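You operate a simulated robot arm through the tools that you are given. There is no shell and no other tool. Be economical: measure what you need, move in short steps, check, and stop when the job is done.

You are at the controls of a simulated robot arm. One attempt, no reset.

TASK
Scrub the dark stain off the sample lap with soap.
Fine: soap the round brush in the soap can, lid on the large plate meanwhile; put brush and lid back.

Only the result counts: the job must be done as asked and must still hold three seconds after the hand-in. Knocking over, shifting, dropping, spilling or breaking anything else fails it. A push-on lid holds only when it is set on centred and level and pressed home; a screw cap is set on level and turned clockwise until tight.

THE ROBOT
A 6-joint arm with a two-finger parallel gripper, fixed in place. Base frame: the origin is at the foot of the arm, x ahead of it, y to its left, z up; the work surface is at about z = 0.004. Lengths are in m, angles in degrees, forces in N, time in s.
With the tool pointing down near the work surface it reaches from about 0.16 to 0.4 m from the base axis. Its first joint turns from -66.0 to 66.0 degrees. Payload 1.57 kg.
Tool frame: the origin (TCP) lies between the finger pads and is the grasp point; the fingertips stand 0.03 m ahead of it; z points along the fingers, y is the line along which they close. The gripper opens to 0.08 m. The fingers are 0.017 m wide and 0.012 m thick; the gripper's body (0.04 by 0.082 m) begins 0.08 m behind the TCP.
Orientation is told as [roll, pitch, yaw] about the base's x, y, z axes, in that order, counted from this pose: with the fingers straight down and closing along the base's y, the tool's x points along the base's -x, its y along +y and its z along -z.

THE INTERFACE
- The arm moves only by the tool apply_moves. Its argument "increments" is a list of rows, each a list of 3 entries, a list of its own where there are three numbers: the shift along the tool's x, y, z in cm, then the turn, a rotation vector about the tool's x, y, z in degrees, then the gripper command, from -1 (fully open) to 1 (shut), values between in proportion. In form: [[[dx, dy, dz], [ax, ay, az], fingers], ...]. A call has 1 to 8 rows; each row is the pose to reach, as a shift and turn from the pose commanded when the call began, along the tool's axes at that moment. A row lasts 0.2 s, in which the tool goes at most 0.05 m and 8.6 degrees; a call with a longer step from one row to the next is refused whole, and so is a gripper value outside its range. Where a pose cannot be reached the arm comes as near as it can. A force on the tool above 40 N (or 10 N above the force at the start of the call, whichever is more), or a blocked arm, ends the call early, and 0.2 s more pass. The fingers move at their own pace (about 0.153 m/s each) and stop on an object; they squeeze with about 21 N. The grip force told is the motor's: it shows also when the fingers shut on nothing. Time passes only in rows, and 0.2 s behind the last, so rows that repeat a pose let the fingers close. The reply holds the time, the measured pose of the TCP, the force on the tool along the base axes, the opening and the grip force, in the units named above and with some noise, and new pictures: "views" is both (left out), scene, wrist or none.
- Cameras (640 x 400 px; columns grow to the right, rows downward): "scene" is fixed at [0.0568, -0.331, 0.424]; the picture's right is [0.77, -0.64, 0.00], its down [-0.37, -0.44, -0.82] and it looks along [0.53, 0.63, -0.57] (base axes); focal length 258 px, centre (320, 200). "wrist" rides on the gripper at [-0.032, 0, -0.078] in the tool frame; the picture's right is [0.00, -1.00, 0.00], its down [0.97, 0.00, -0.24] and it looks along [0.24, 0.00, 0.97] (tool axes); focal length 218 px, centre (320, 200). There is no depth. A picture from a camera that has moved, and an enlarged one, comes with that camera's place and axes in the base frame and with its lens.
- close_up(camera, box): a new picture of the part [left, top, right, bottom] of that camera's present view, enlarged. It takes no simulated time.
- hand_in(): hands the job in; it is judged then, once.

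Work in short steps. Places have to be worked out from the pictures, the camera data and where the tool is seen: move nearer, look again, correct. Check each grasp and each placing, and mend what went wrong. You have 120 turns and 150 pictures in all, those below and enlarged ones among them. Open the gripper and draw the arm clear of the work before you hand the job in, unless the task says otherwise; then end with one line.

The tools are called after "Call:" as a command line: name --argument value ..., lists and objects as JSON in quotes. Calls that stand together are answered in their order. apply_moves: Moves the arm, as the interface text tells. Its arguments: {"type":"object","properties":{"increments":{"type":"array","items":{"type":"array"}},"views":{"type":"string","enum":["both","scene","wrist","none"]}},"required":["increments"]} The other tools are called the same way: close_up (camera, box) takes an enlarged picture of a part of a camera's view; hand_in () hands the job in.

At the start:

```text
time: 0.0
ee_pos: [0.2112, -0.089, 0.258]
tcp_rot: [0.0, 0.0, 0.1]
ft_force: [-0.3, 0.1, -0.5]
opening: 0.0802
grasp_force: 0.1
```

scene: 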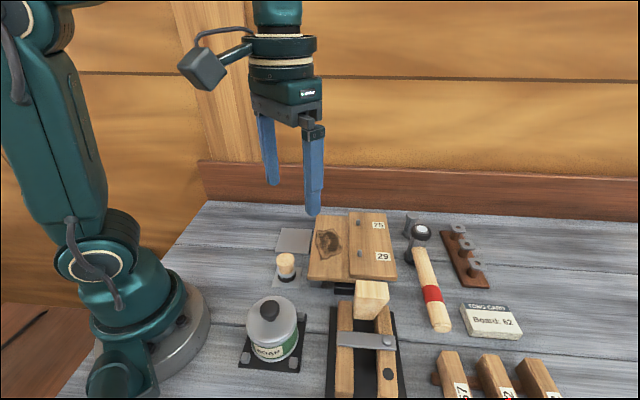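
wrist: 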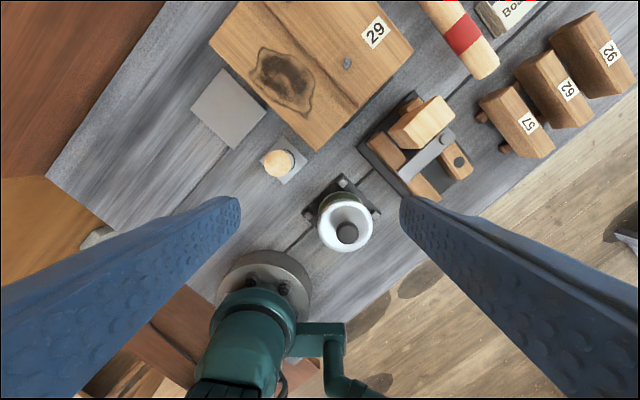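

Starting by looking closer at the scene's items: soap can, brush, plate, board with stain.

Call:
close_up --camera "scene" --box '[220, 200, 420, 390]'

Call:
close_up --camera "wrist" --box '[180, 0, 420, 260]'

```text
2.11 times, centred on (320, 295) of scene
camera zoom: at [0.0568, -0.331, 0.424], right [0.77, -0.64, 0.0], down [-0.37, -0.44, -0.82], along [0.53, 0.63, -0.57], focal length 543 px, centre (320, 0)
```

zoom: 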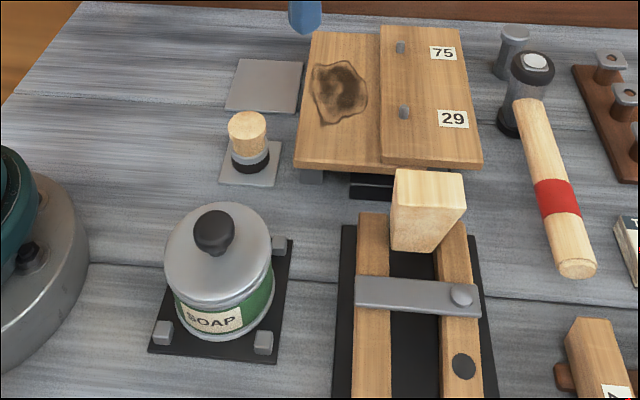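

```text
1.54 times, centred on (300, 130) of wrist
camera zoom: at [0.2422, -0.0898, 0.3367], right [0.0, -1.0, 0.0], down [-0.97, 0.0, 0.24], along [-0.24, 0.0, -0.97], focal length 336 px, centre (351, 308)
```

zoom: 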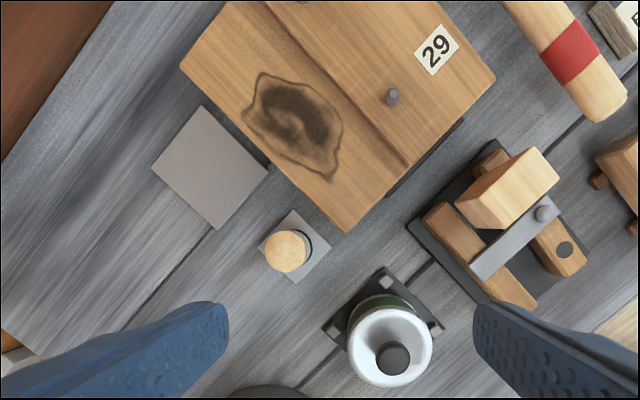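

Estimates: can at (0.139,-0.124) with knob top z≈0.085, brush at (0.221,-0.035), large plate at (0.292,0.040) turned 45°. I move above the can for a closer look.

Call:
apply_moves --increments '[[[2.4, -1.2, 2.5], [0, 0, 0], -1], [[4.8, -2.4, 5], [0, 0, 0], -1], [[7.2, -3.5, 8], [0, 0, 0], -1], [[7.2, -3.5, 8], [0, 0, 0], -1]]'

```text
time: 1.0
ee_pos: [0.137, -0.1247, 0.1768]
tcp_rot: [0.0, 0.0, 0.0]
ft_force: [-0.7, 0.2, 0.3]
opening: 0.08
grasp_force: 0.1
camera wrist: at [0.1688, -0.1241, 0.2561], right [0.0, -1.0, 0.0], down [-0.97, 0.0, 0.24], along [-0.24, 0.0, -0.97], focal length 218 px, centre (320, 200)
```

scene: 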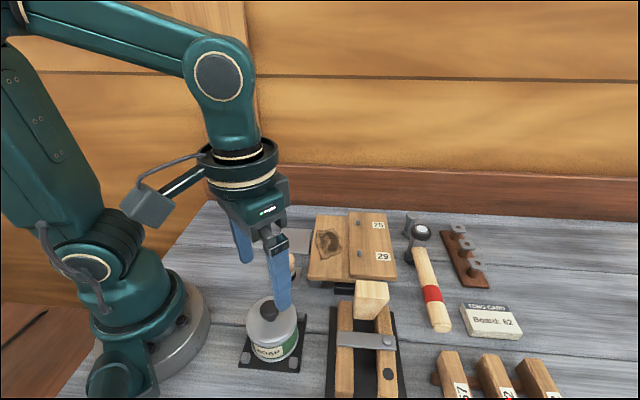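
wrist: 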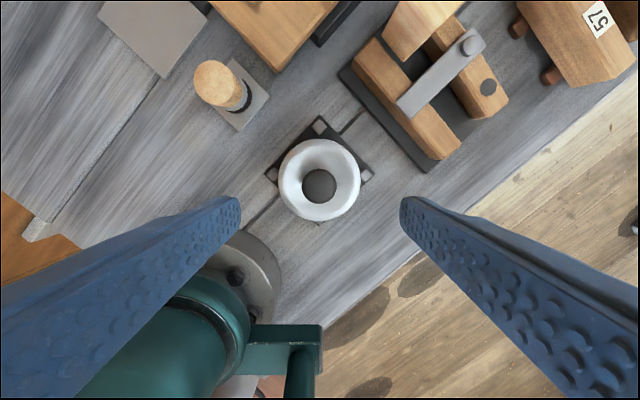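

Closer look at the lid and brush to get heights.

Call:
close_up --camera "scene" --box '[225, 240, 325, 385]'

Call:
close_up --camera "wrist" --box '[180, 40, 400, 240]'

```text
2.76 times, centred on (275, 312) of scene
camera zoom: at [0.0568, -0.331, 0.424], right [0.77, -0.64, 0.0], down [-0.37, -0.44, -0.82], along [0.53, 0.63, -0.57], focal length 712 px, centre (444, -110)
```

zoom: 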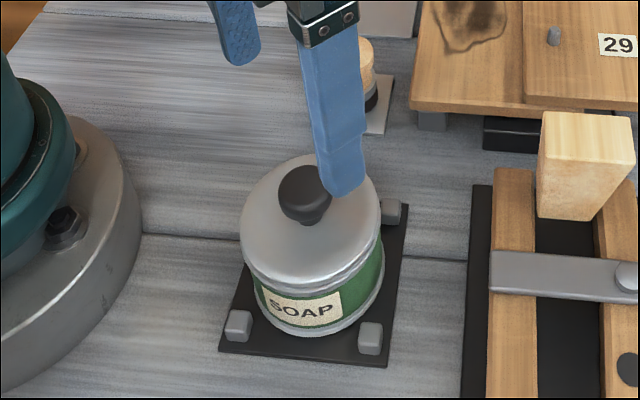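

```text
2.00 times, centred on (290, 140) of wrist
camera zoom: at [0.1688, -0.1241, 0.2561], right [0.0, -1.0, 0.0], down [-0.97, 0.0, 0.24], along [-0.24, 0.0, -0.97], focal length 436 px, centre (380, 320)
```

zoom: 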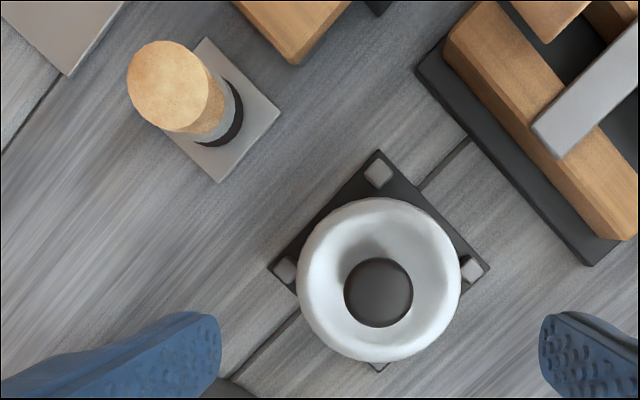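

Knob appears at (0.138,-0.124), cap z≈0.08–0.097. I descend with open fingers to TCP z≈0.11.

Call:
apply_moves --increments '[[[-0.1, 0.05, 3.5], [0, 0, 0], -1], [[-0.1, 0.05, 6], [0, 0, 0], -1], [[-0.1, 0.05, 6.7], [0, 0, 0], -1], [[-0.1, 0.05, 6.7], [0, 0, 0], -1]]'

Call:
close_up --camera "scene" --box '[225, 240, 325, 385]'

```text
time: 2.0
ee_pos: [0.1391, -0.1247, 0.1105]
tcp_rot: [0.0, 0.1, 0.0]
ft_force: [0.0, 0.2, 0.5]
opening: 0.0796
grasp_force: 0.1
camera wrist: at [0.1705, -0.1241, 0.189], right [0.0, -1.0, 0.0], down [-0.97, 0.0, 0.24], along [-0.24, 0.0, -0.97], focal length 218 px, centre (320, 200)
```

scene: 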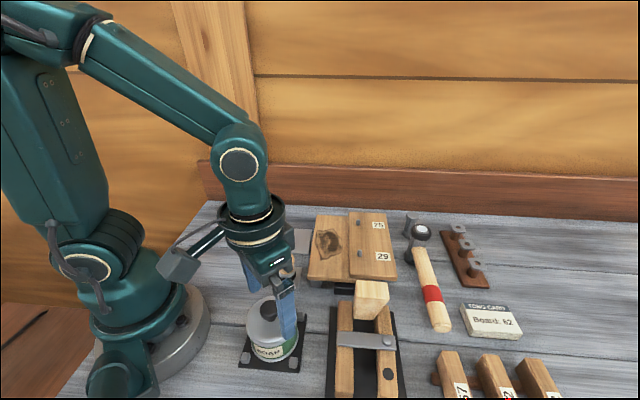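
wrist: 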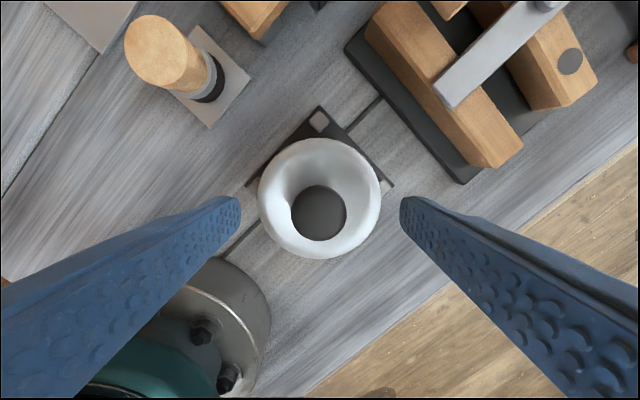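

```text
2.76 times, centred on (275, 312) of scene
camera zoom: at [0.0568, -0.331, 0.424], right [0.77, -0.64, 0.0], down [-0.37, -0.44, -0.82], along [0.53, 0.63, -0.57], focal length 712 px, centre (444, -110)
```

zoom: 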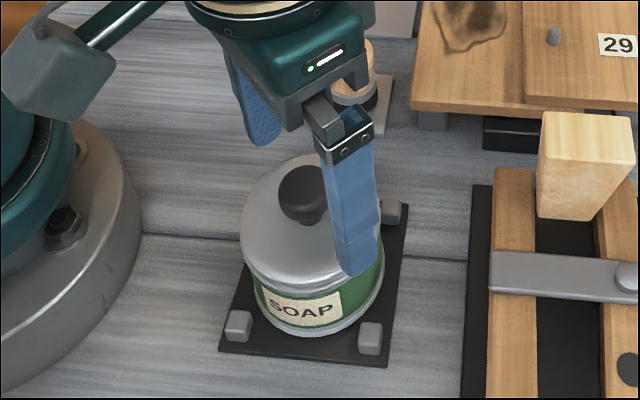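

Knob is between the fingers. Go down 4 mm more and close.

Call:
apply_moves --increments '[[[0.05, 0, 0.4], [0, 0, 0], -1], [[0.05, 0, 0.4], [0, 0, 0], 0], [[0.05, 0, 0.4], [0, 0, 0], 1], [[0.05, 0, 0.4], [0, 0, 0], 1], [[0.05, 0, 0.4], [0, 0, 0], 1]]'

Call:
close_up --camera "scene" --box '[225, 240, 325, 385]'

```text
time: 3.2
ee_pos: [0.1386, -0.1251, 0.1059]
tcp_rot: [0.0, 0.1, 0.0]
ft_force: [-0.2, -0.2, 1.1]
opening: 0.0265
grasp_force: 21.1
camera wrist: at [0.1703, -0.1241, 0.1852], right [0.0, -1.0, 0.0], down [-0.97, 0.0, 0.24], along [-0.24, 0.0, -0.97], focal length 218 px, centre (320, 200)
```

scene: 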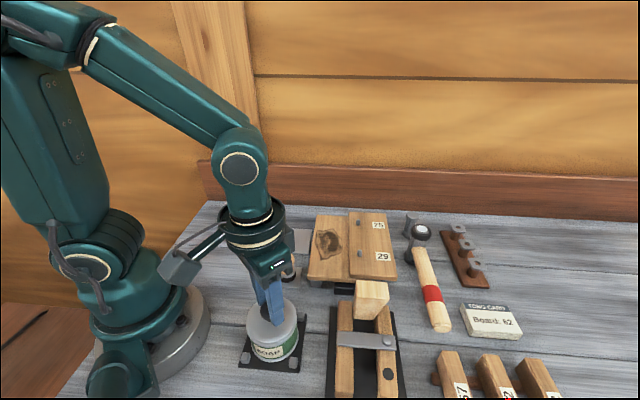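
wrist: 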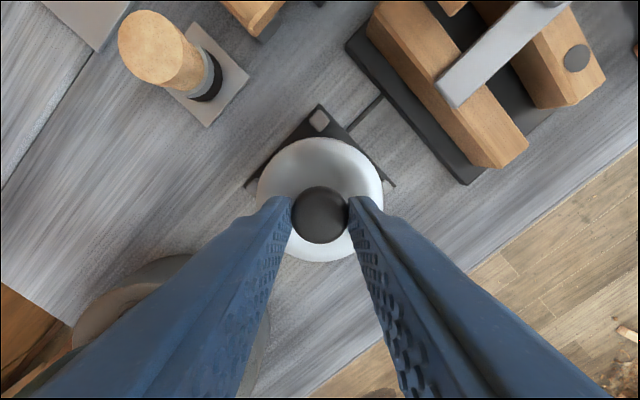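

```text
2.76 times, centred on (275, 312) of scene
camera zoom: at [0.0568, -0.331, 0.424], right [0.77, -0.64, 0.0], down [-0.37, -0.44, -0.82], along [0.53, 0.63, -0.57], focal length 712 px, centre (444, -110)
```

zoom: 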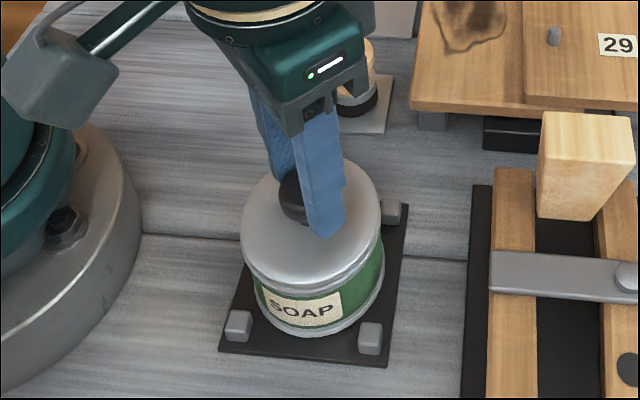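

Knob gripped (26.5 mm opening). Lift straight up slowly to pull the lid off.

Call:
apply_moves --increments '[[[0, 0, -0.5], [0, 0, 0], 1], [[0, 0, -1.5], [0, 0, 0], 1], [[0, 0, -4], [0, 0, 0], 1], [[0, 0, -7], [0, 0, 0], 1], [[0, 0, -7], [0, 0, 0], 1]]'

Call:
close_up --camera "scene" --box '[225, 200, 345, 385]'

```text
time: 4.4
ee_pos: [0.1389, -0.1247, 0.1764]
tcp_rot: [0.0, 0.1, 0.0]
ft_force: [0.4, 0.0, 0.7]
opening: 0.0
grasp_force: 21.0
camera wrist: at [0.1713, -0.1239, 0.256], right [0.0, -1.0, 0.0], down [-0.97, 0.0, 0.24], along [-0.24, 0.0, -0.97], focal length 218 px, centre (320, 200)
```

scene: 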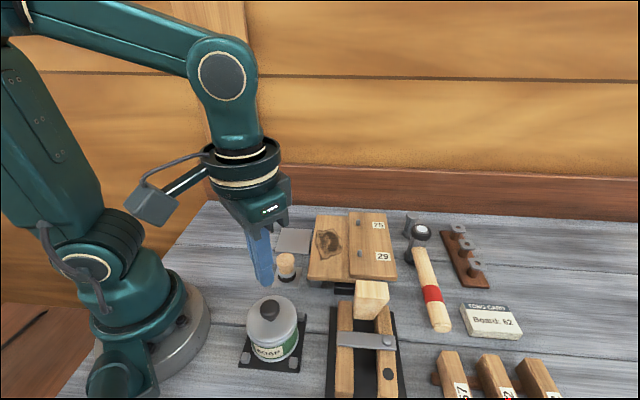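
wrist: 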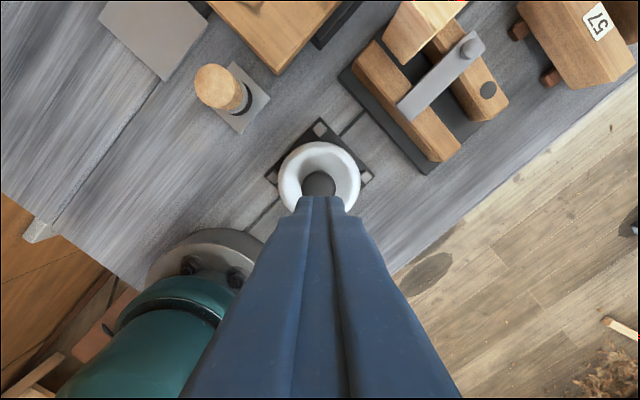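

```text
2.16 times, centred on (285, 292) of scene
camera zoom: at [0.0568, -0.331, 0.424], right [0.77, -0.64, 0.0], down [-0.37, -0.44, -0.82], along [0.53, 0.63, -0.57], focal length 558 px, centre (396, 0)
```

zoom: 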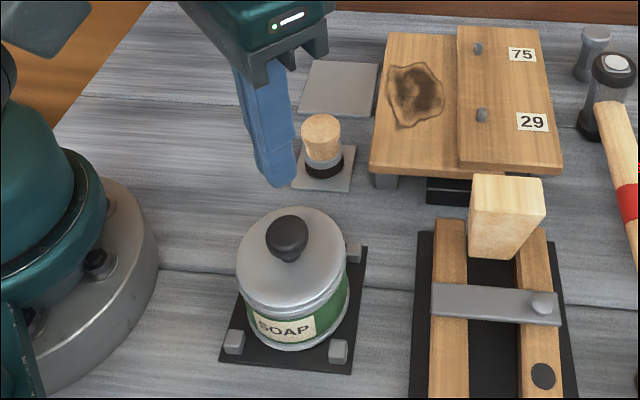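

The fingers slipped off the knob; the lid stayed on. I'll grip lower (tips just above the lid) and pull slowly. First open and return down.

Call:
apply_moves --increments '[[[0.05, 0, 0], [0, 0, 0], -1], [[0.05, 0, 0], [0, 0, 0], -1], [[0.05, 0, 3], [0, 0, 0], -1], [[0.05, 0, 6], [0, 0, 0], -0.3], [[0.05, 0, 7.2], [0, 0, 0], -0.3], [[0.05, 0, 7.4], [0, 0, 0], -0.3]]' --views "scene"

Call:
close_up --camera "scene" --box '[235, 270, 315, 370]'

```text
time: 5.8
ee_pos: [0.1384, -0.1252, 0.1029]
tcp_rot: [0.0, 0.1, 0.1]
ft_force: [0.2, -0.3, -0.6]
opening: 0.0518
grasp_force: 0.1
```

scene: 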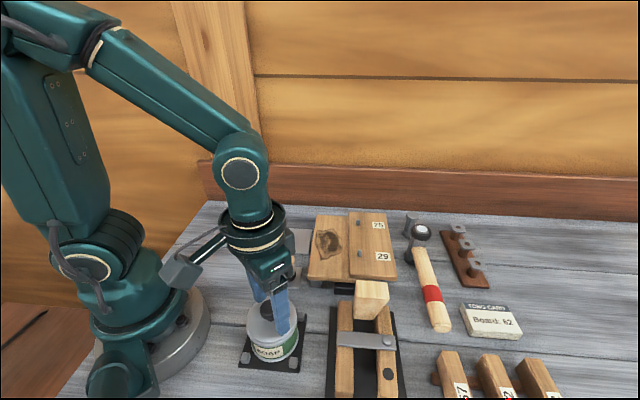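

```text
4.00 times, centred on (275, 320) of scene
camera zoom: at [0.0568, -0.331, 0.424], right [0.77, -0.64, 0.0], down [-0.37, -0.44, -0.82], along [0.53, 0.63, -0.57], focal length 1032 px, centre (500, -280)
```

zoom: 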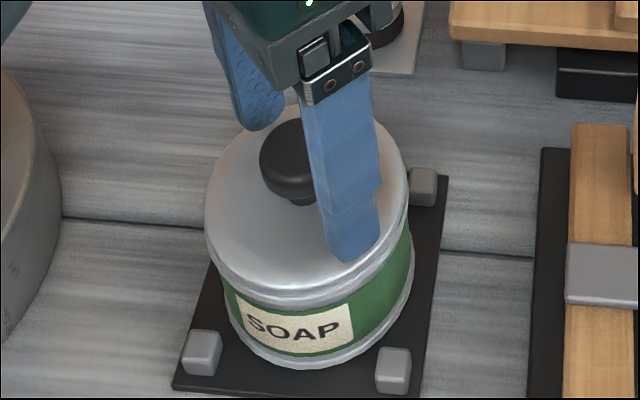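

Probe downward a few mm, watching the force for contact with the lid.

Call:
apply_moves --increments '[[[0, 0, 0.2], [0, 0, 0], -0.3], [[0, 0, 0.3], [0, 0, 0], -0.3], [[0, 0, 0.3], [0, 0, 0], -0.3]]' --views "none"

Call:
close_up --camera "scene" --box '[235, 270, 315, 370]'

```text
time: 6.6
ee_pos: [0.1377, -0.1243, 0.099]
tcp_rot: [0.0, -0.1, -0.1]
ft_force: [0.5, 0.3, 0.6]
opening: 0.0522
grasp_force: 0.0
```

```text
4.00 times, centred on (275, 320) of scene
camera zoom: at [0.0568, -0.331, 0.424], right [0.77, -0.64, 0.0], down [-0.37, -0.44, -0.82], along [0.53, 0.63, -0.57], focal length 1032 px, centre (500, -280)
```

zoom: 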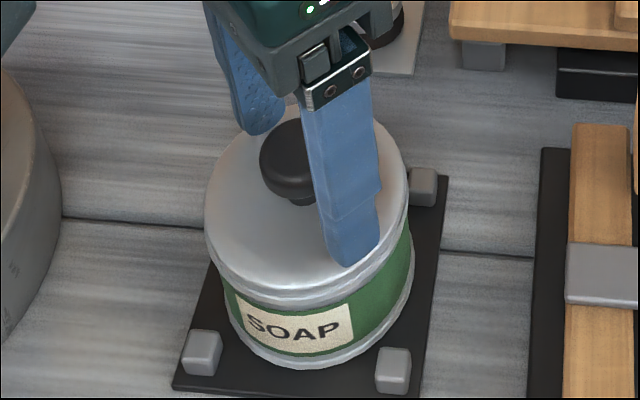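

No contact yet; continue probing.

Call:
apply_moves --increments '[[[0, 0, 0.2], [0, 0, 0], -0.3], [[0, 0, 0.4], [0, 0, 0], -0.3], [[0, 0, 0.4], [0, 0, 0], -0.3]]' --views "none"

Call:
close_up --camera "scene" --box '[235, 270, 315, 370]'

```text
time: 7.4
ee_pos: [0.1383, -0.1245, 0.0945]
tcp_rot: [0.0, 0.0, 0.0]
ft_force: [0.4, 0.2, 0.2]
opening: 0.0522
grasp_force: 0.0
```

```text
4.00 times, centred on (275, 320) of scene
camera zoom: at [0.0568, -0.331, 0.424], right [0.77, -0.64, 0.0], down [-0.37, -0.44, -0.82], along [0.53, 0.63, -0.57], focal length 1032 px, centre (500, -280)
```

zoom: 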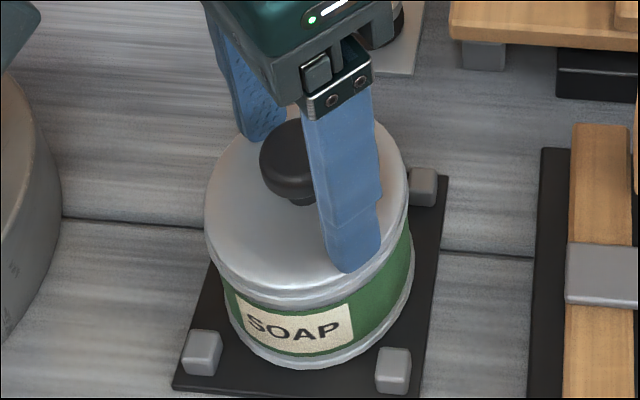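

Tips at ~0.0645, still free. Close here and pull slowly.

Call:
apply_moves --increments '[[[0, 0, 0], [0, 0, 0], 0.5], [[0, 0, 0], [0, 0, 0], 1], [[0, 0, 0], [0, 0, 0], 1], [[0, 0, 0], [0, 0, 0], 1]]' --views "none"

Call:
apply_moves --increments '[[[0, 0, -0.05], [0, 0, 0], 1], [[0, 0, -0.1], [0, 0, 0], 1], [[0, 0, -0.2], [0, 0, 0], 1]]' --views "none"

Call:
close_up --camera "scene" --box '[235, 270, 315, 370]'

```text
time: 8.4
ee_pos: [0.1389, -0.1242, 0.0956]
tcp_rot: [0.1, 0.0, 0.0]
ft_force: [-0.1, -0.5, 0.5]
opening: 0.0264
grasp_force: 20.9
```

```text
time: 9.2
ee_pos: [0.1388, -0.1248, 0.0991]
tcp_rot: [0.0, -0.1, 0.0]
ft_force: [0.0, 0.5, -0.5]
opening: 0.0265
grasp_force: 21.2
```

```text
4.00 times, centred on (275, 320) of scene
camera zoom: at [0.0568, -0.331, 0.424], right [0.77, -0.64, 0.0], down [-0.37, -0.44, -0.82], along [0.53, 0.63, -0.57], focal length 1032 px, centre (500, -280)
```

zoom: 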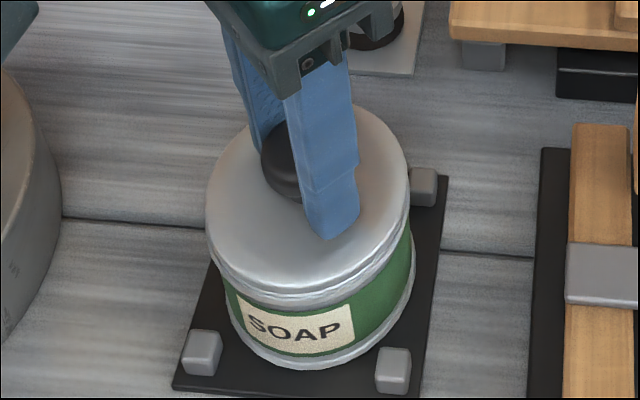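

Hardly any force felt. Continue pulling up 1 cm and compare.

Call:
apply_moves --increments '[[[0, 0, -0.2], [0, 0, 0], 1], [[0, 0, -0.5], [0, 0, 0], 1], [[0, 0, -0.8], [0, 0, 0], 1]]' --views "none"

Call:
close_up --camera "scene" --box '[235, 270, 315, 370]'

```text
time: 10.0
ee_pos: [0.1384, -0.1245, 0.1053]
tcp_rot: [0.0, 0.0, 0.0]
ft_force: [-0.2, 1.1, -0.1]
opening: 0.0262
grasp_force: 21.1
```

```text
4.00 times, centred on (275, 320) of scene
camera zoom: at [0.0568, -0.3311, 0.424], right [0.77, -0.64, 0.0], down [-0.37, -0.44, -0.82], along [0.53, 0.63, -0.57], focal length 1032 px, centre (500, -280)
```

zoom: 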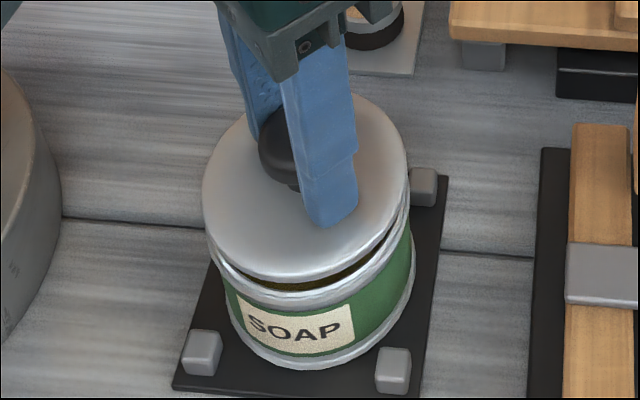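

The lid is off. Lift it clear.

Call:
apply_moves --increments '[[[0, 0, -2], [0, 0, 0], 1], [[0, 0, -5], [0, 0, 0], 1], [[0, 0, -8], [0, 0, 0], 1], [[0, 0, -8], [0, 0, 0], 1]]'

Call:
close_up --camera "scene" --box '[225, 210, 345, 380]'

```text
time: 11.0
ee_pos: [0.1382, -0.1242, 0.1854]
tcp_rot: [0.0, 0.1, 0.0]
ft_force: [0.1, 0.8, 0.0]
opening: 0.0265
grasp_force: 21.5
camera wrist: at [0.1704, -0.1242, 0.2651], right [0.0, -1.0, 0.0], down [-0.97, 0.0, 0.24], along [-0.24, 0.0, -0.97], focal length 218 px, centre (320, 200)
```

scene: 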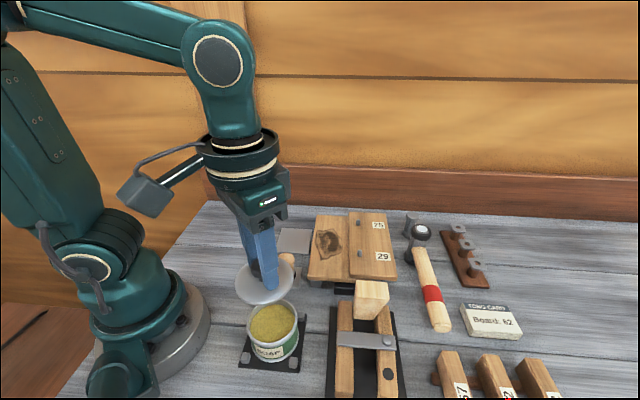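
wrist: 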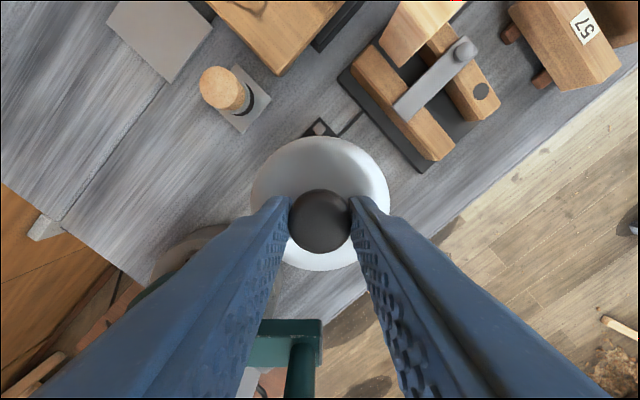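

```text
2.35 times, centred on (285, 295) of scene
camera zoom: at [0.0568, -0.331, 0.424], right [0.77, -0.64, 0.0], down [-0.37, -0.44, -0.82], along [0.53, 0.63, -0.57], focal length 607 px, centre (402, -24)
```

zoom: 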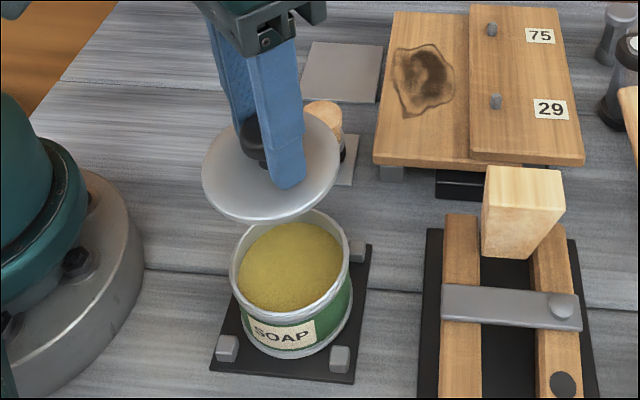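

Lid lifted level; soap visible. Carry it over the large plate.

Call:
apply_moves --increments '[[[-2.5, 2.7, 0], [0, 0, 0], 1], [[-5.1, 5.5, 0], [0, 0, 0], 1], [[-7.7, 8.2, 0], [0, 0, 0], 1], [[-10.3, 11, 0], [0, 0, 0], 1], [[-12.9, 13.7, 0], [0, 0, 0], 1], [[-15.4, 16.4, 2], [0, 0, 0], 1], [[-15.4, 16.4, 5], [0, 0, 0], 1], [[-15.4, 16.4, 5], [0, 0, 0], 1]]'

Call:
close_up --camera "scene" --box '[225, 180, 385, 300]'

```text
time: 12.8
ee_pos: [0.2937, 0.0403, 0.1346]
tcp_rot: [0.0, 0.0, -0.1]
ft_force: [-0.4, 0.2, -0.5]
opening: 0.0263
grasp_force: 21.3
camera wrist: at [0.3244, 0.0403, 0.2137], right [0.0, -1.0, 0.0], down [-0.97, 0.0, 0.24], along [-0.24, 0.0, -0.97], focal length 218 px, centre (320, 200)
```

scene: 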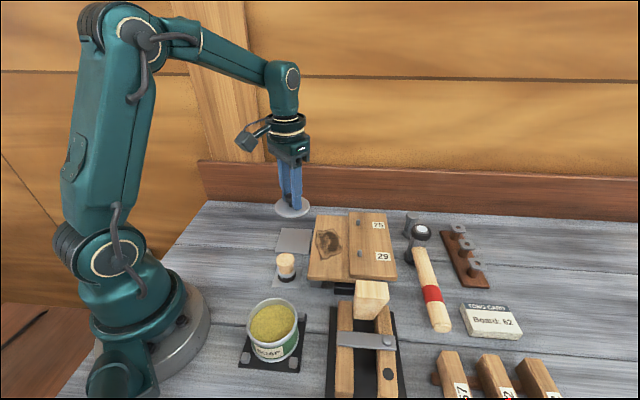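
wrist: 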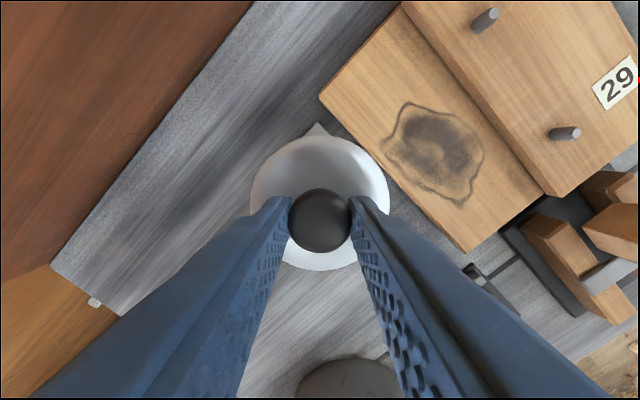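

```text
3.33 times, centred on (305, 240) of scene
camera zoom: at [0.0568, -0.331, 0.424], right [0.77, -0.64, 0.0], down [-0.37, -0.44, -0.82], along [0.53, 0.63, -0.57], focal length 860 px, centre (370, 67)
```

zoom: 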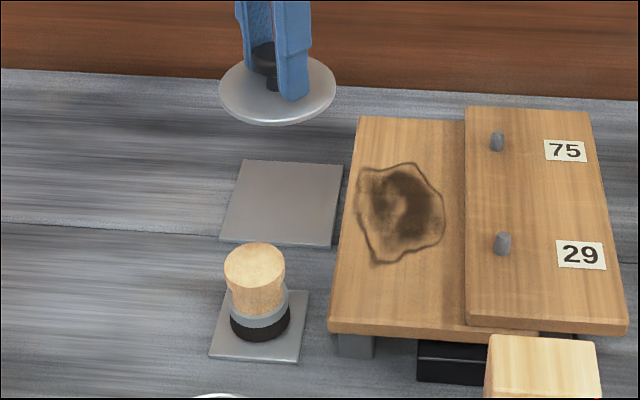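

Plate centre from two views ≈ (0.2925,0.041); the tool is there. Lower to z≈0.055.

Call:
apply_moves --increments '[[[0.1, 0.05, 3], [0, 0, 0], 1], [[0.1, 0.05, 6], [0, 0, 0], 1], [[0.1, 0.05, 8], [0, 0, 0], 1], [[0.1, 0.05, 8], [0, 0, 0], 1]]' --views "wrist"

Call:
close_up --camera "scene" --box '[245, 195, 345, 265]'

```text
time: 13.8
ee_pos: [0.2924, 0.0419, 0.0544]
tcp_rot: [0.0, 0.0, -0.1]
ft_force: [0.7, 0.6, -0.5]
opening: 0.0263
grasp_force: 20.8
camera wrist: at [0.3237, 0.0407, 0.1341], right [0.0, -1.0, 0.0], down [-0.97, 0.0, 0.24], along [-0.24, 0.0, -0.97], focal length 218 px, centre (320, 200)
```

wrist: 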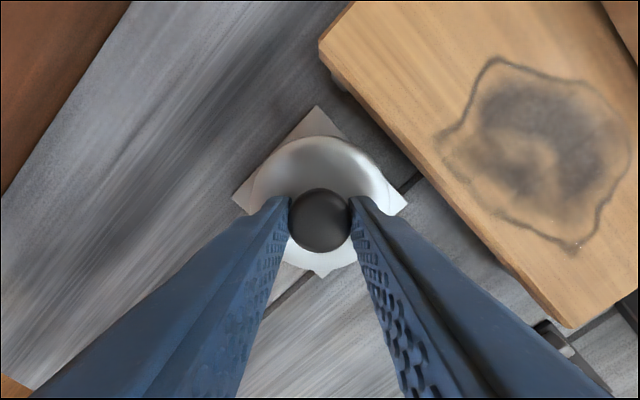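

```text
5.71 times, centred on (295, 230) of scene
camera zoom: at [0.0568, -0.331, 0.424], right [0.77, -0.64, 0.0], down [-0.37, -0.44, -0.82], along [0.53, 0.63, -0.57], focal length 1475 px, centre (463, 29)
```

zoom: 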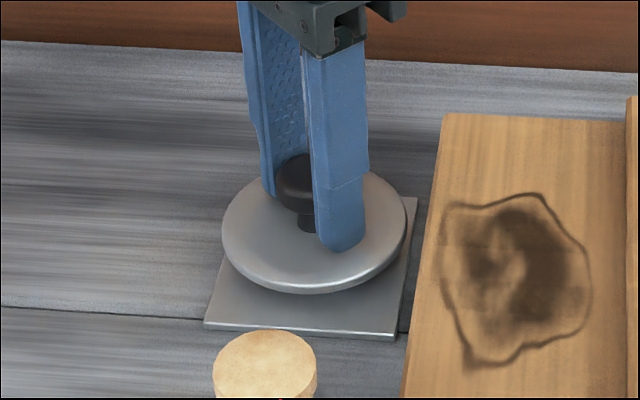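

Well centred. Lower gently until contact.

Call:
apply_moves --increments '[[[0, 0, 0.3], [0, 0, 0], 1], [[0, 0, 0.6], [0, 0, 0], 1], [[0, 0, 0.8], [0, 0, 0], 1], [[0, 0, 0.8], [0, 0, 0], 1]]' --views "none"

Call:
close_up --camera "scene" --box '[245, 195, 345, 265]'

```text
time: 14.8
ee_pos: [0.2922, 0.0396, 0.0485]
tcp_rot: [0.1, 0.0, -0.1]
ft_force: [0.5, -0.1, -0.7]
opening: 0.0263
grasp_force: 21.2
```

```text
5.71 times, centred on (295, 230) of scene
camera zoom: at [0.0568, -0.331, 0.424], right [0.77, -0.64, 0.0], down [-0.37, -0.44, -0.82], along [0.53, 0.63, -0.57], focal length 1475 px, centre (463, 29)
```

zoom: 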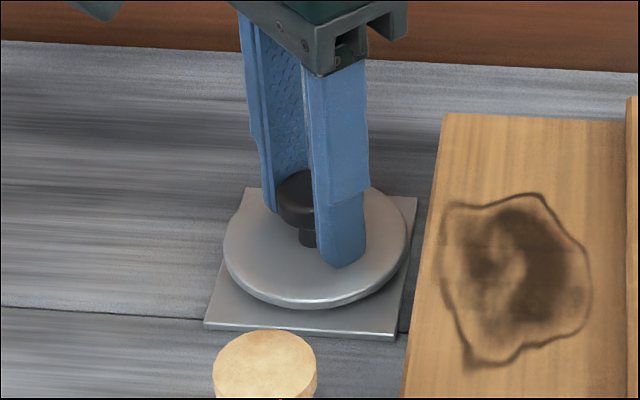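

Still slightly above the plate; keep lowering.

Call:
apply_moves --increments '[[[0, 0, 0.2], [0, 0, 0], 1], [[0, 0, 0.4], [0, 0, 0], 1], [[0, 0, 0.4], [0, 0, 0], 1]]' --views "none"

Call:
close_up --camera "scene" --box '[245, 195, 345, 265]'

```text
time: 15.6
ee_pos: [0.2913, 0.0404, 0.043]
tcp_rot: [0.0, -0.1, -0.1]
ft_force: [1.0, -0.6, 0.2]
opening: 0.0263
grasp_force: 21.0
```

```text
5.71 times, centred on (295, 230) of scene
camera zoom: at [0.0568, -0.331, 0.424], right [0.77, -0.64, 0.0], down [-0.37, -0.44, -0.82], along [0.53, 0.63, -0.57], focal length 1475 px, centre (463, 29)
```

zoom: 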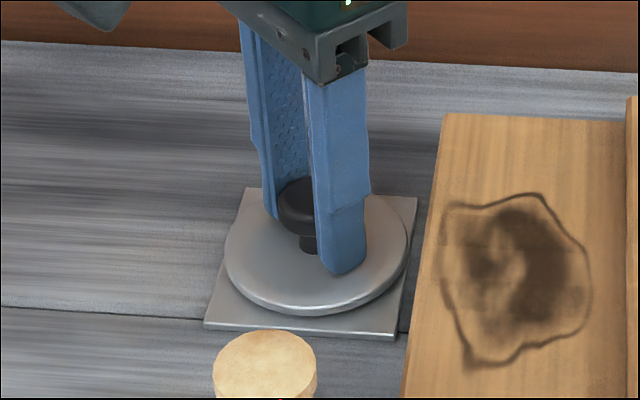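

Call:
apply_moves --increments '[[[0, 0, 0.1], [0, 0, 0], 1], [[0, 0, 0.2], [0, 0, 0], 1]]' --views "none"

Call:
close_up --camera "scene" --box '[245, 195, 345, 265]'

```text
time: 16.2
ee_pos: [0.2913, 0.04, 0.0424]
tcp_rot: [0.0, -0.1, 0.0]
ft_force: [-7.2, 2.0, 29.7]
opening: 0.0261
grasp_force: 21.2
```

```text
5.71 times, centred on (295, 230) of scene
camera zoom: at [0.0567, -0.3311, 0.424], right [0.77, -0.64, 0.0], down [-0.37, -0.44, -0.82], along [0.53, 0.63, -0.57], focal length 1475 px, centre (463, 29)
```

zoom: 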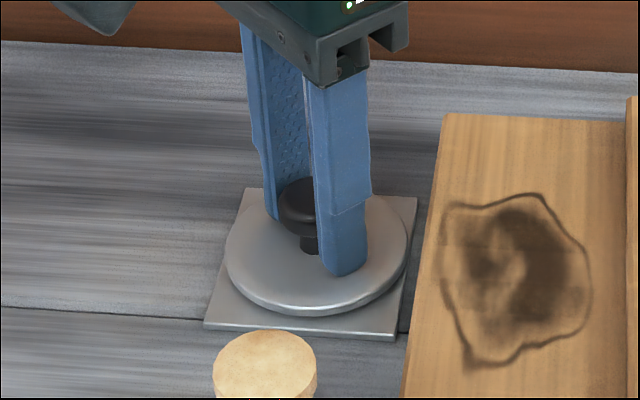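

Contact (30 N). Ease off 1.5 mm, open partly, and lift away.

Call:
apply_moves --increments '[[[0, 0, -0.15], [0, 0, 0], 1], [[0, 0, -0.15], [0, 0, 0], -0.3], [[0, 0, -0.15], [0, 0, 0], -0.3], [[0, 0, -3], [0, 0, 0], -0.3], [[0, 0, -7], [0, 0, 0], -0.3], [[0, 0, -10], [0, 0, 0], -0.3]]'

Call:
close_up --camera "scene" --box '[245, 195, 345, 295]'

```text
time: 17.6
ee_pos: [0.2907, 0.0397, 0.1422]
tcp_rot: [0.1, 0.1, 0.0]
ft_force: [1.4, 0.1, -0.9]
opening: 0.0518
grasp_force: 0.0
camera wrist: at [0.3236, 0.0397, 0.2213], right [0.0, -1.0, 0.0], down [-0.97, 0.0, 0.24], along [-0.24, 0.0, -0.97], focal length 218 px, centre (320, 200)
```

scene: 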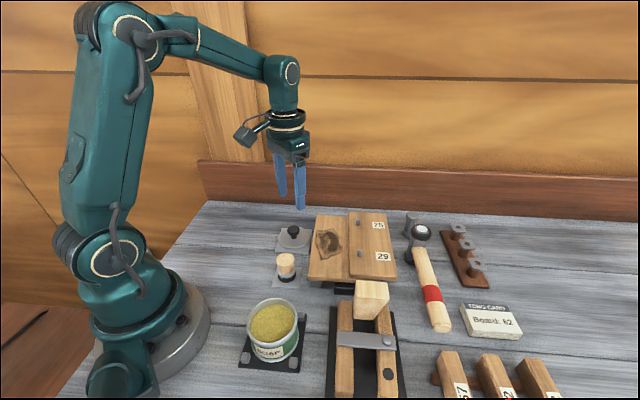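
wrist: 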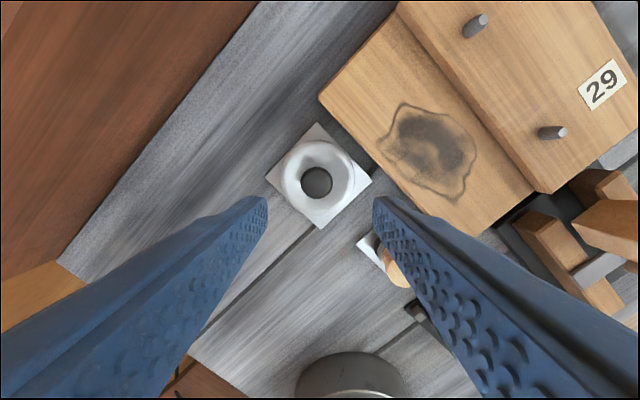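

```text
4.00 times, centred on (295, 245) of scene
camera zoom: at [0.0568, -0.331, 0.424], right [0.77, -0.64, 0.0], down [-0.37, -0.44, -0.82], along [0.53, 0.63, -0.57], focal length 1032 px, centre (420, 20)
```

zoom: 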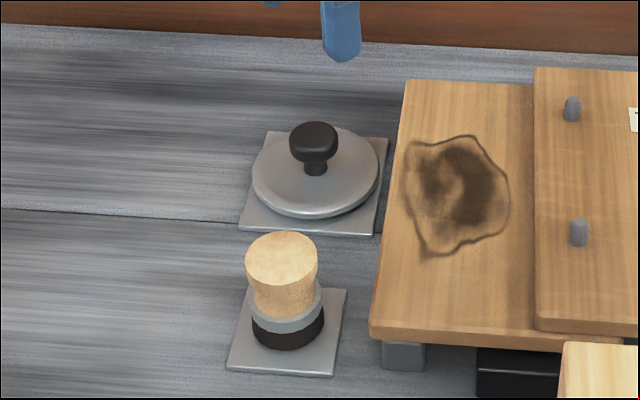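

Lid sits centred on the plate. Brush from two views at (0.220,-0.036), top z≈0.059. Move above it.

Call:
apply_moves --increments '[[[2.4, -2.5, 0], [0, 0, 0], -0.3], [[4.7, -5, 0], [0, 0, 0], -0.3], [[7.05, -7.5, 0], [0, 0, 0], -0.3], [[7.05, -7.5, 1.5], [0, 0, 0], -0.3], [[7.05, -7.5, 1.5], [0, 0, 0], -0.3]]'

Call:
close_up --camera "wrist" --box '[240, 100, 400, 220]'

```text
time: 18.8
ee_pos: [0.2207, -0.035, 0.1283]
tcp_rot: [0.0, 0.1, 0.0]
ft_force: [1.0, 0.9, 0.7]
opening: 0.052
grasp_force: 0.1
camera wrist: at [0.2529, -0.0352, 0.2062], right [0.0, -1.0, 0.0], down [-0.97, 0.0, 0.24], along [-0.24, 0.0, -0.97], focal length 218 px, centre (320, 200)
```

scene: 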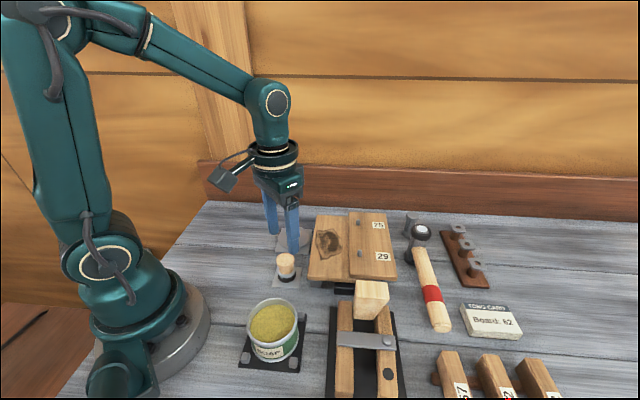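
wrist: 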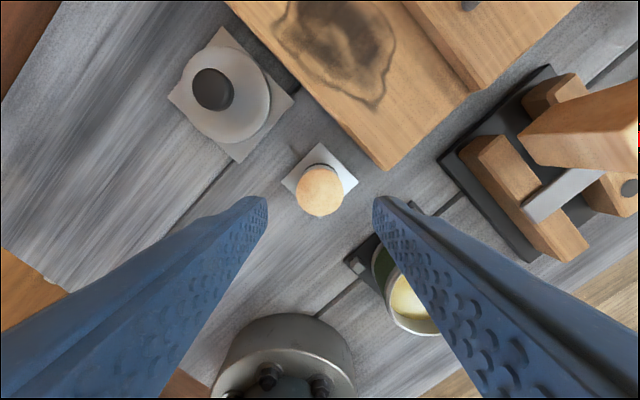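

```text
3.33 times, centred on (320, 160) of wrist
camera zoom: at [0.2529, -0.0352, 0.2062], right [0.0, -1.0, 0.0], down [-0.97, 0.0, 0.24], along [-0.24, 0.0, -0.97], focal length 728 px, centre (320, 333)
```

zoom: 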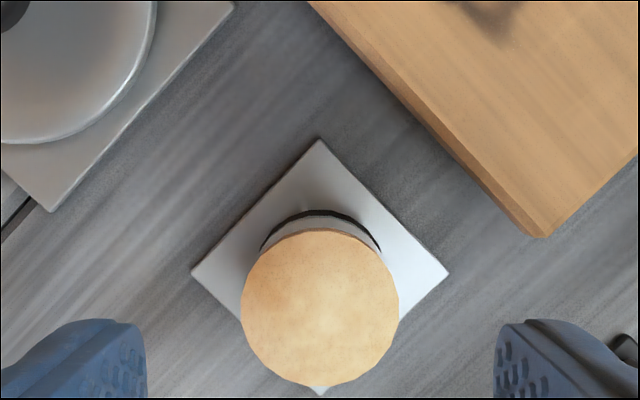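

Brush at (0.2217,-0.035), diameter ≈33 mm. Descend to TCP z≈0.061.

Call:
apply_moves --increments '[[[-0.1, 0, 3], [0, 0, 0], -0.3], [[-0.1, 0, 5.5], [0, 0, 0], -0.3], [[-0.1, 0, 6.7], [0, 0, 0], -0.3], [[-0.1, 0, 6.7], [0, 0, 0], -0.3]]' --views "wrist"

Call:
close_up --camera "scene" --box '[245, 225, 325, 295]'

```text
time: 19.8
ee_pos: [0.2218, -0.0357, 0.0607]
tcp_rot: [0.1, 0.0, 0.0]
ft_force: [-0.1, -0.3, 0.0]
opening: 0.0523
grasp_force: 0.0
camera wrist: at [0.2536, -0.0355, 0.1382], right [0.0, -1.0, 0.0], down [-0.97, 0.0, 0.24], along [-0.24, 0.0, -0.97], focal length 218 px, centre (320, 200)
```

wrist: 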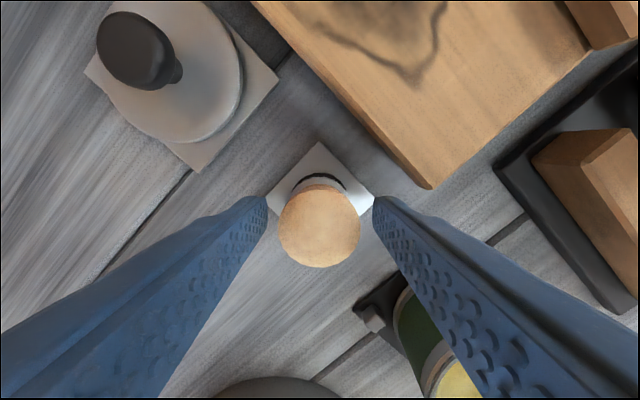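

```text
5.71 times, centred on (285, 260) of scene
camera zoom: at [0.0568, -0.331, 0.424], right [0.77, -0.64, 0.0], down [-0.37, -0.44, -0.82], along [0.53, 0.63, -0.57], focal length 1475 px, centre (520, -143)
```

zoom: 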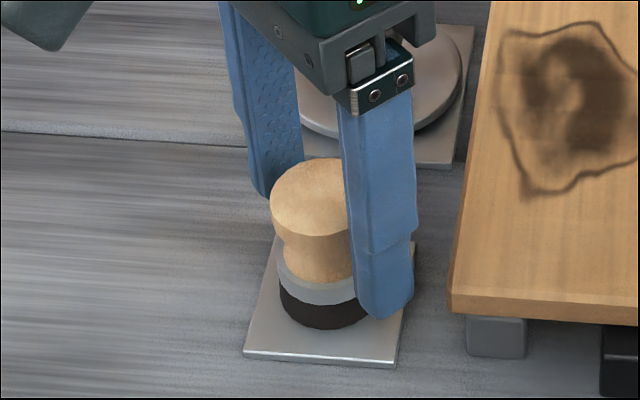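

Good alignment. Raise 2 mm to stay clear of the ferrule, close.

Call:
apply_moves --increments '[[[0, 0, -0.2], [0, 0, 0], 0], [[0, 0, -0.2], [0, 0, 0], 0.6], [[0, 0, -0.2], [0, 0, 0], 1], [[0, 0, -0.2], [0, 0, 0], 1], [[0, 0, -0.2], [0, 0, 0], 1]]' --views "none"

Call:
close_up --camera "scene" --box '[245, 225, 325, 295]'

```text
time: 21.0
ee_pos: [0.2214, -0.0361, 0.062]
tcp_rot: [0.0, -0.1, 0.1]
ft_force: [0.1, 0.6, 0.5]
opening: 0.0326
grasp_force: 21.7
```

```text
5.71 times, centred on (285, 260) of scene
camera zoom: at [0.0568, -0.331, 0.424], right [0.77, -0.64, 0.0], down [-0.37, -0.44, -0.82], along [0.53, 0.63, -0.57], focal length 1475 px, centre (520, -143)
```

zoom: 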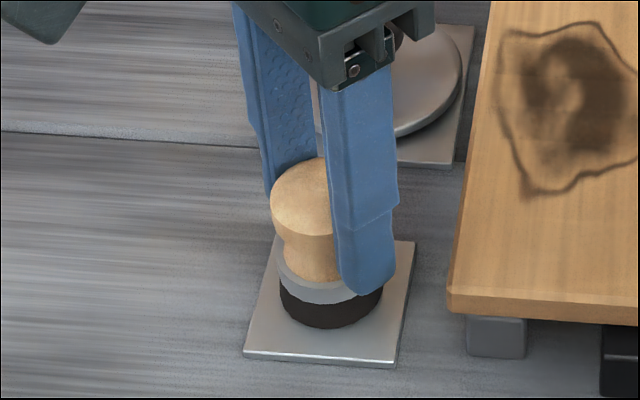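

Brush gripped (32.6 mm). Lift and look.

Call:
apply_moves --increments '[[[0, 0, -1], [0, 0, 0], 1], [[0, 0, -3], [0, 0, 0], 1], [[0, 0, -6], [0, 0, 0], 1], [[0, 0, -9], [0, 0, 0], 1], [[0, 0, -9], [0, 0, 0], 1]]' --views "wrist"

Call:
close_up --camera "scene" --box '[225, 170, 385, 370]'

```text
time: 22.2
ee_pos: [0.2211, -0.0347, 0.1524]
tcp_rot: [0.0, 0.0, 0.0]
ft_force: [0.2, -0.4, -0.8]
opening: 0.0325
grasp_force: 21.2
camera wrist: at [0.253, -0.0345, 0.2305], right [0.0, -1.0, 0.0], down [-0.97, 0.0, 0.24], along [-0.24, 0.0, -0.97], focal length 218 px, centre (320, 200)
```

wrist: 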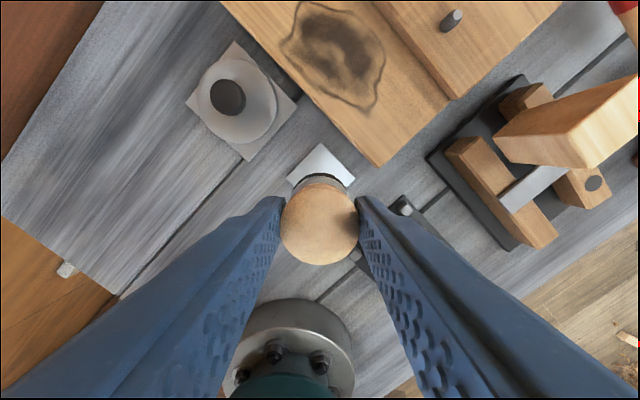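

```text
2.00 times, centred on (305, 270) of scene
camera zoom: at [0.0568, -0.331, 0.424], right [0.77, -0.64, 0.0], down [-0.37, -0.44, -0.82], along [0.53, 0.63, -0.57], focal length 516 px, centre (350, 60)
```

zoom: 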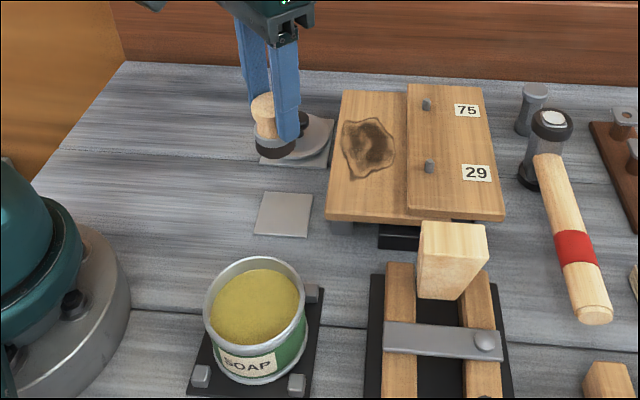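

Brush held upright. Move over the soap can at (0.138,-0.124).

Call:
apply_moves --increments '[[[2.8, -3, 0], [0, 0, 0], 1], [[5.6, -6, 0], [0, 0, 0], 1], [[8.3, -8.9, 0], [0, 0, 0], 1], [[8.3, -8.9, 2], [0, 0, 0], 1], [[8.3, -8.9, 4], [0, 0, 0], 1], [[8.3, -8.9, 4], [0, 0, 0], 1]]' --views "wrist"

Call:
close_up --camera "scene" --box '[225, 240, 325, 385]'

```text
time: 23.6
ee_pos: [0.139, -0.1241, 0.1112]
tcp_rot: [0.0, 0.0, 0.0]
ft_force: [0.2, 0.1, -0.1]
opening: 0.0326
grasp_force: 21.0
camera wrist: at [0.1702, -0.1239, 0.1903], right [0.0, -1.0, 0.0], down [-0.97, 0.0, 0.24], along [-0.24, 0.0, -0.97], focal length 218 px, centre (320, 200)
```

wrist: 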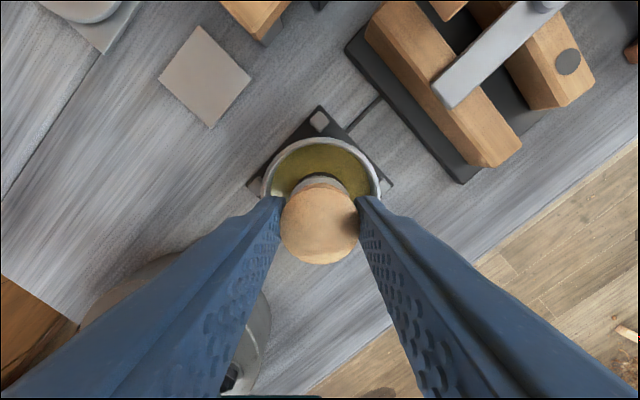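

```text
2.76 times, centred on (275, 312) of scene
camera zoom: at [0.0568, -0.3311, 0.424], right [0.77, -0.64, 0.0], down [-0.37, -0.44, -0.82], along [0.53, 0.63, -0.57], focal length 712 px, centre (444, -110)
```

zoom: 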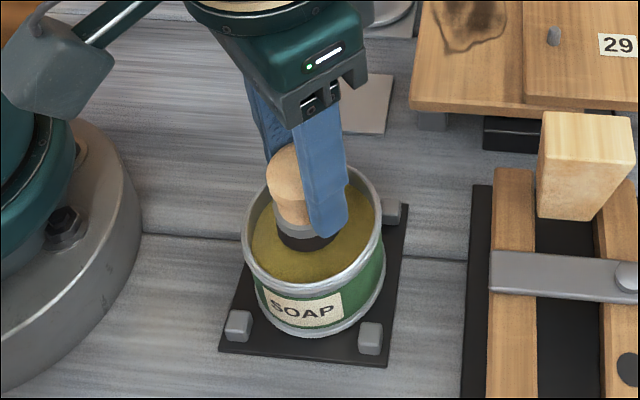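

Brush is centred over the soap. Lower in small steps, watching force.

Call:
apply_moves --increments '[[[0, 0, 0.5], [0, 0, 0], 1], [[0, 0, 1.0], [0, 0, 0], 1], [[0, 0, 1.3], [0, 0, 0], 1], [[0, 0, 1.3], [0, 0, 0], 1]]' --views "none"

Call:
close_up --camera "scene" --box '[235, 270, 315, 370]'

```text
time: 24.6
ee_pos: [0.1397, -0.1249, 0.0987]
tcp_rot: [-0.1, -0.1, -0.1]
ft_force: [0.1, 1.5, 15.7]
opening: 0.0327
grasp_force: 21.0
```

```text
4.00 times, centred on (275, 320) of scene
camera zoom: at [0.0568, -0.331, 0.424], right [0.77, -0.64, 0.0], down [-0.37, -0.44, -0.82], along [0.53, 0.63, -0.57], focal length 1032 px, centre (500, -280)
```

zoom: 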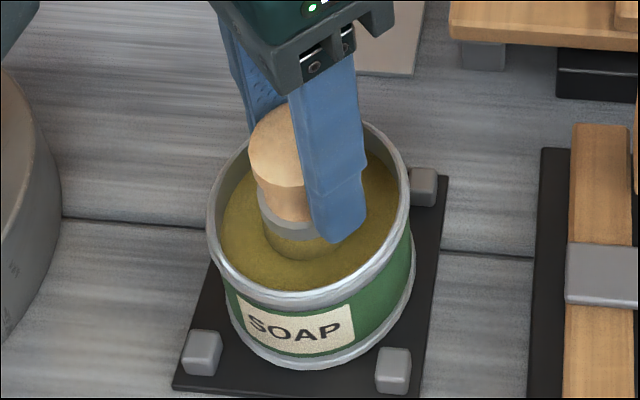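

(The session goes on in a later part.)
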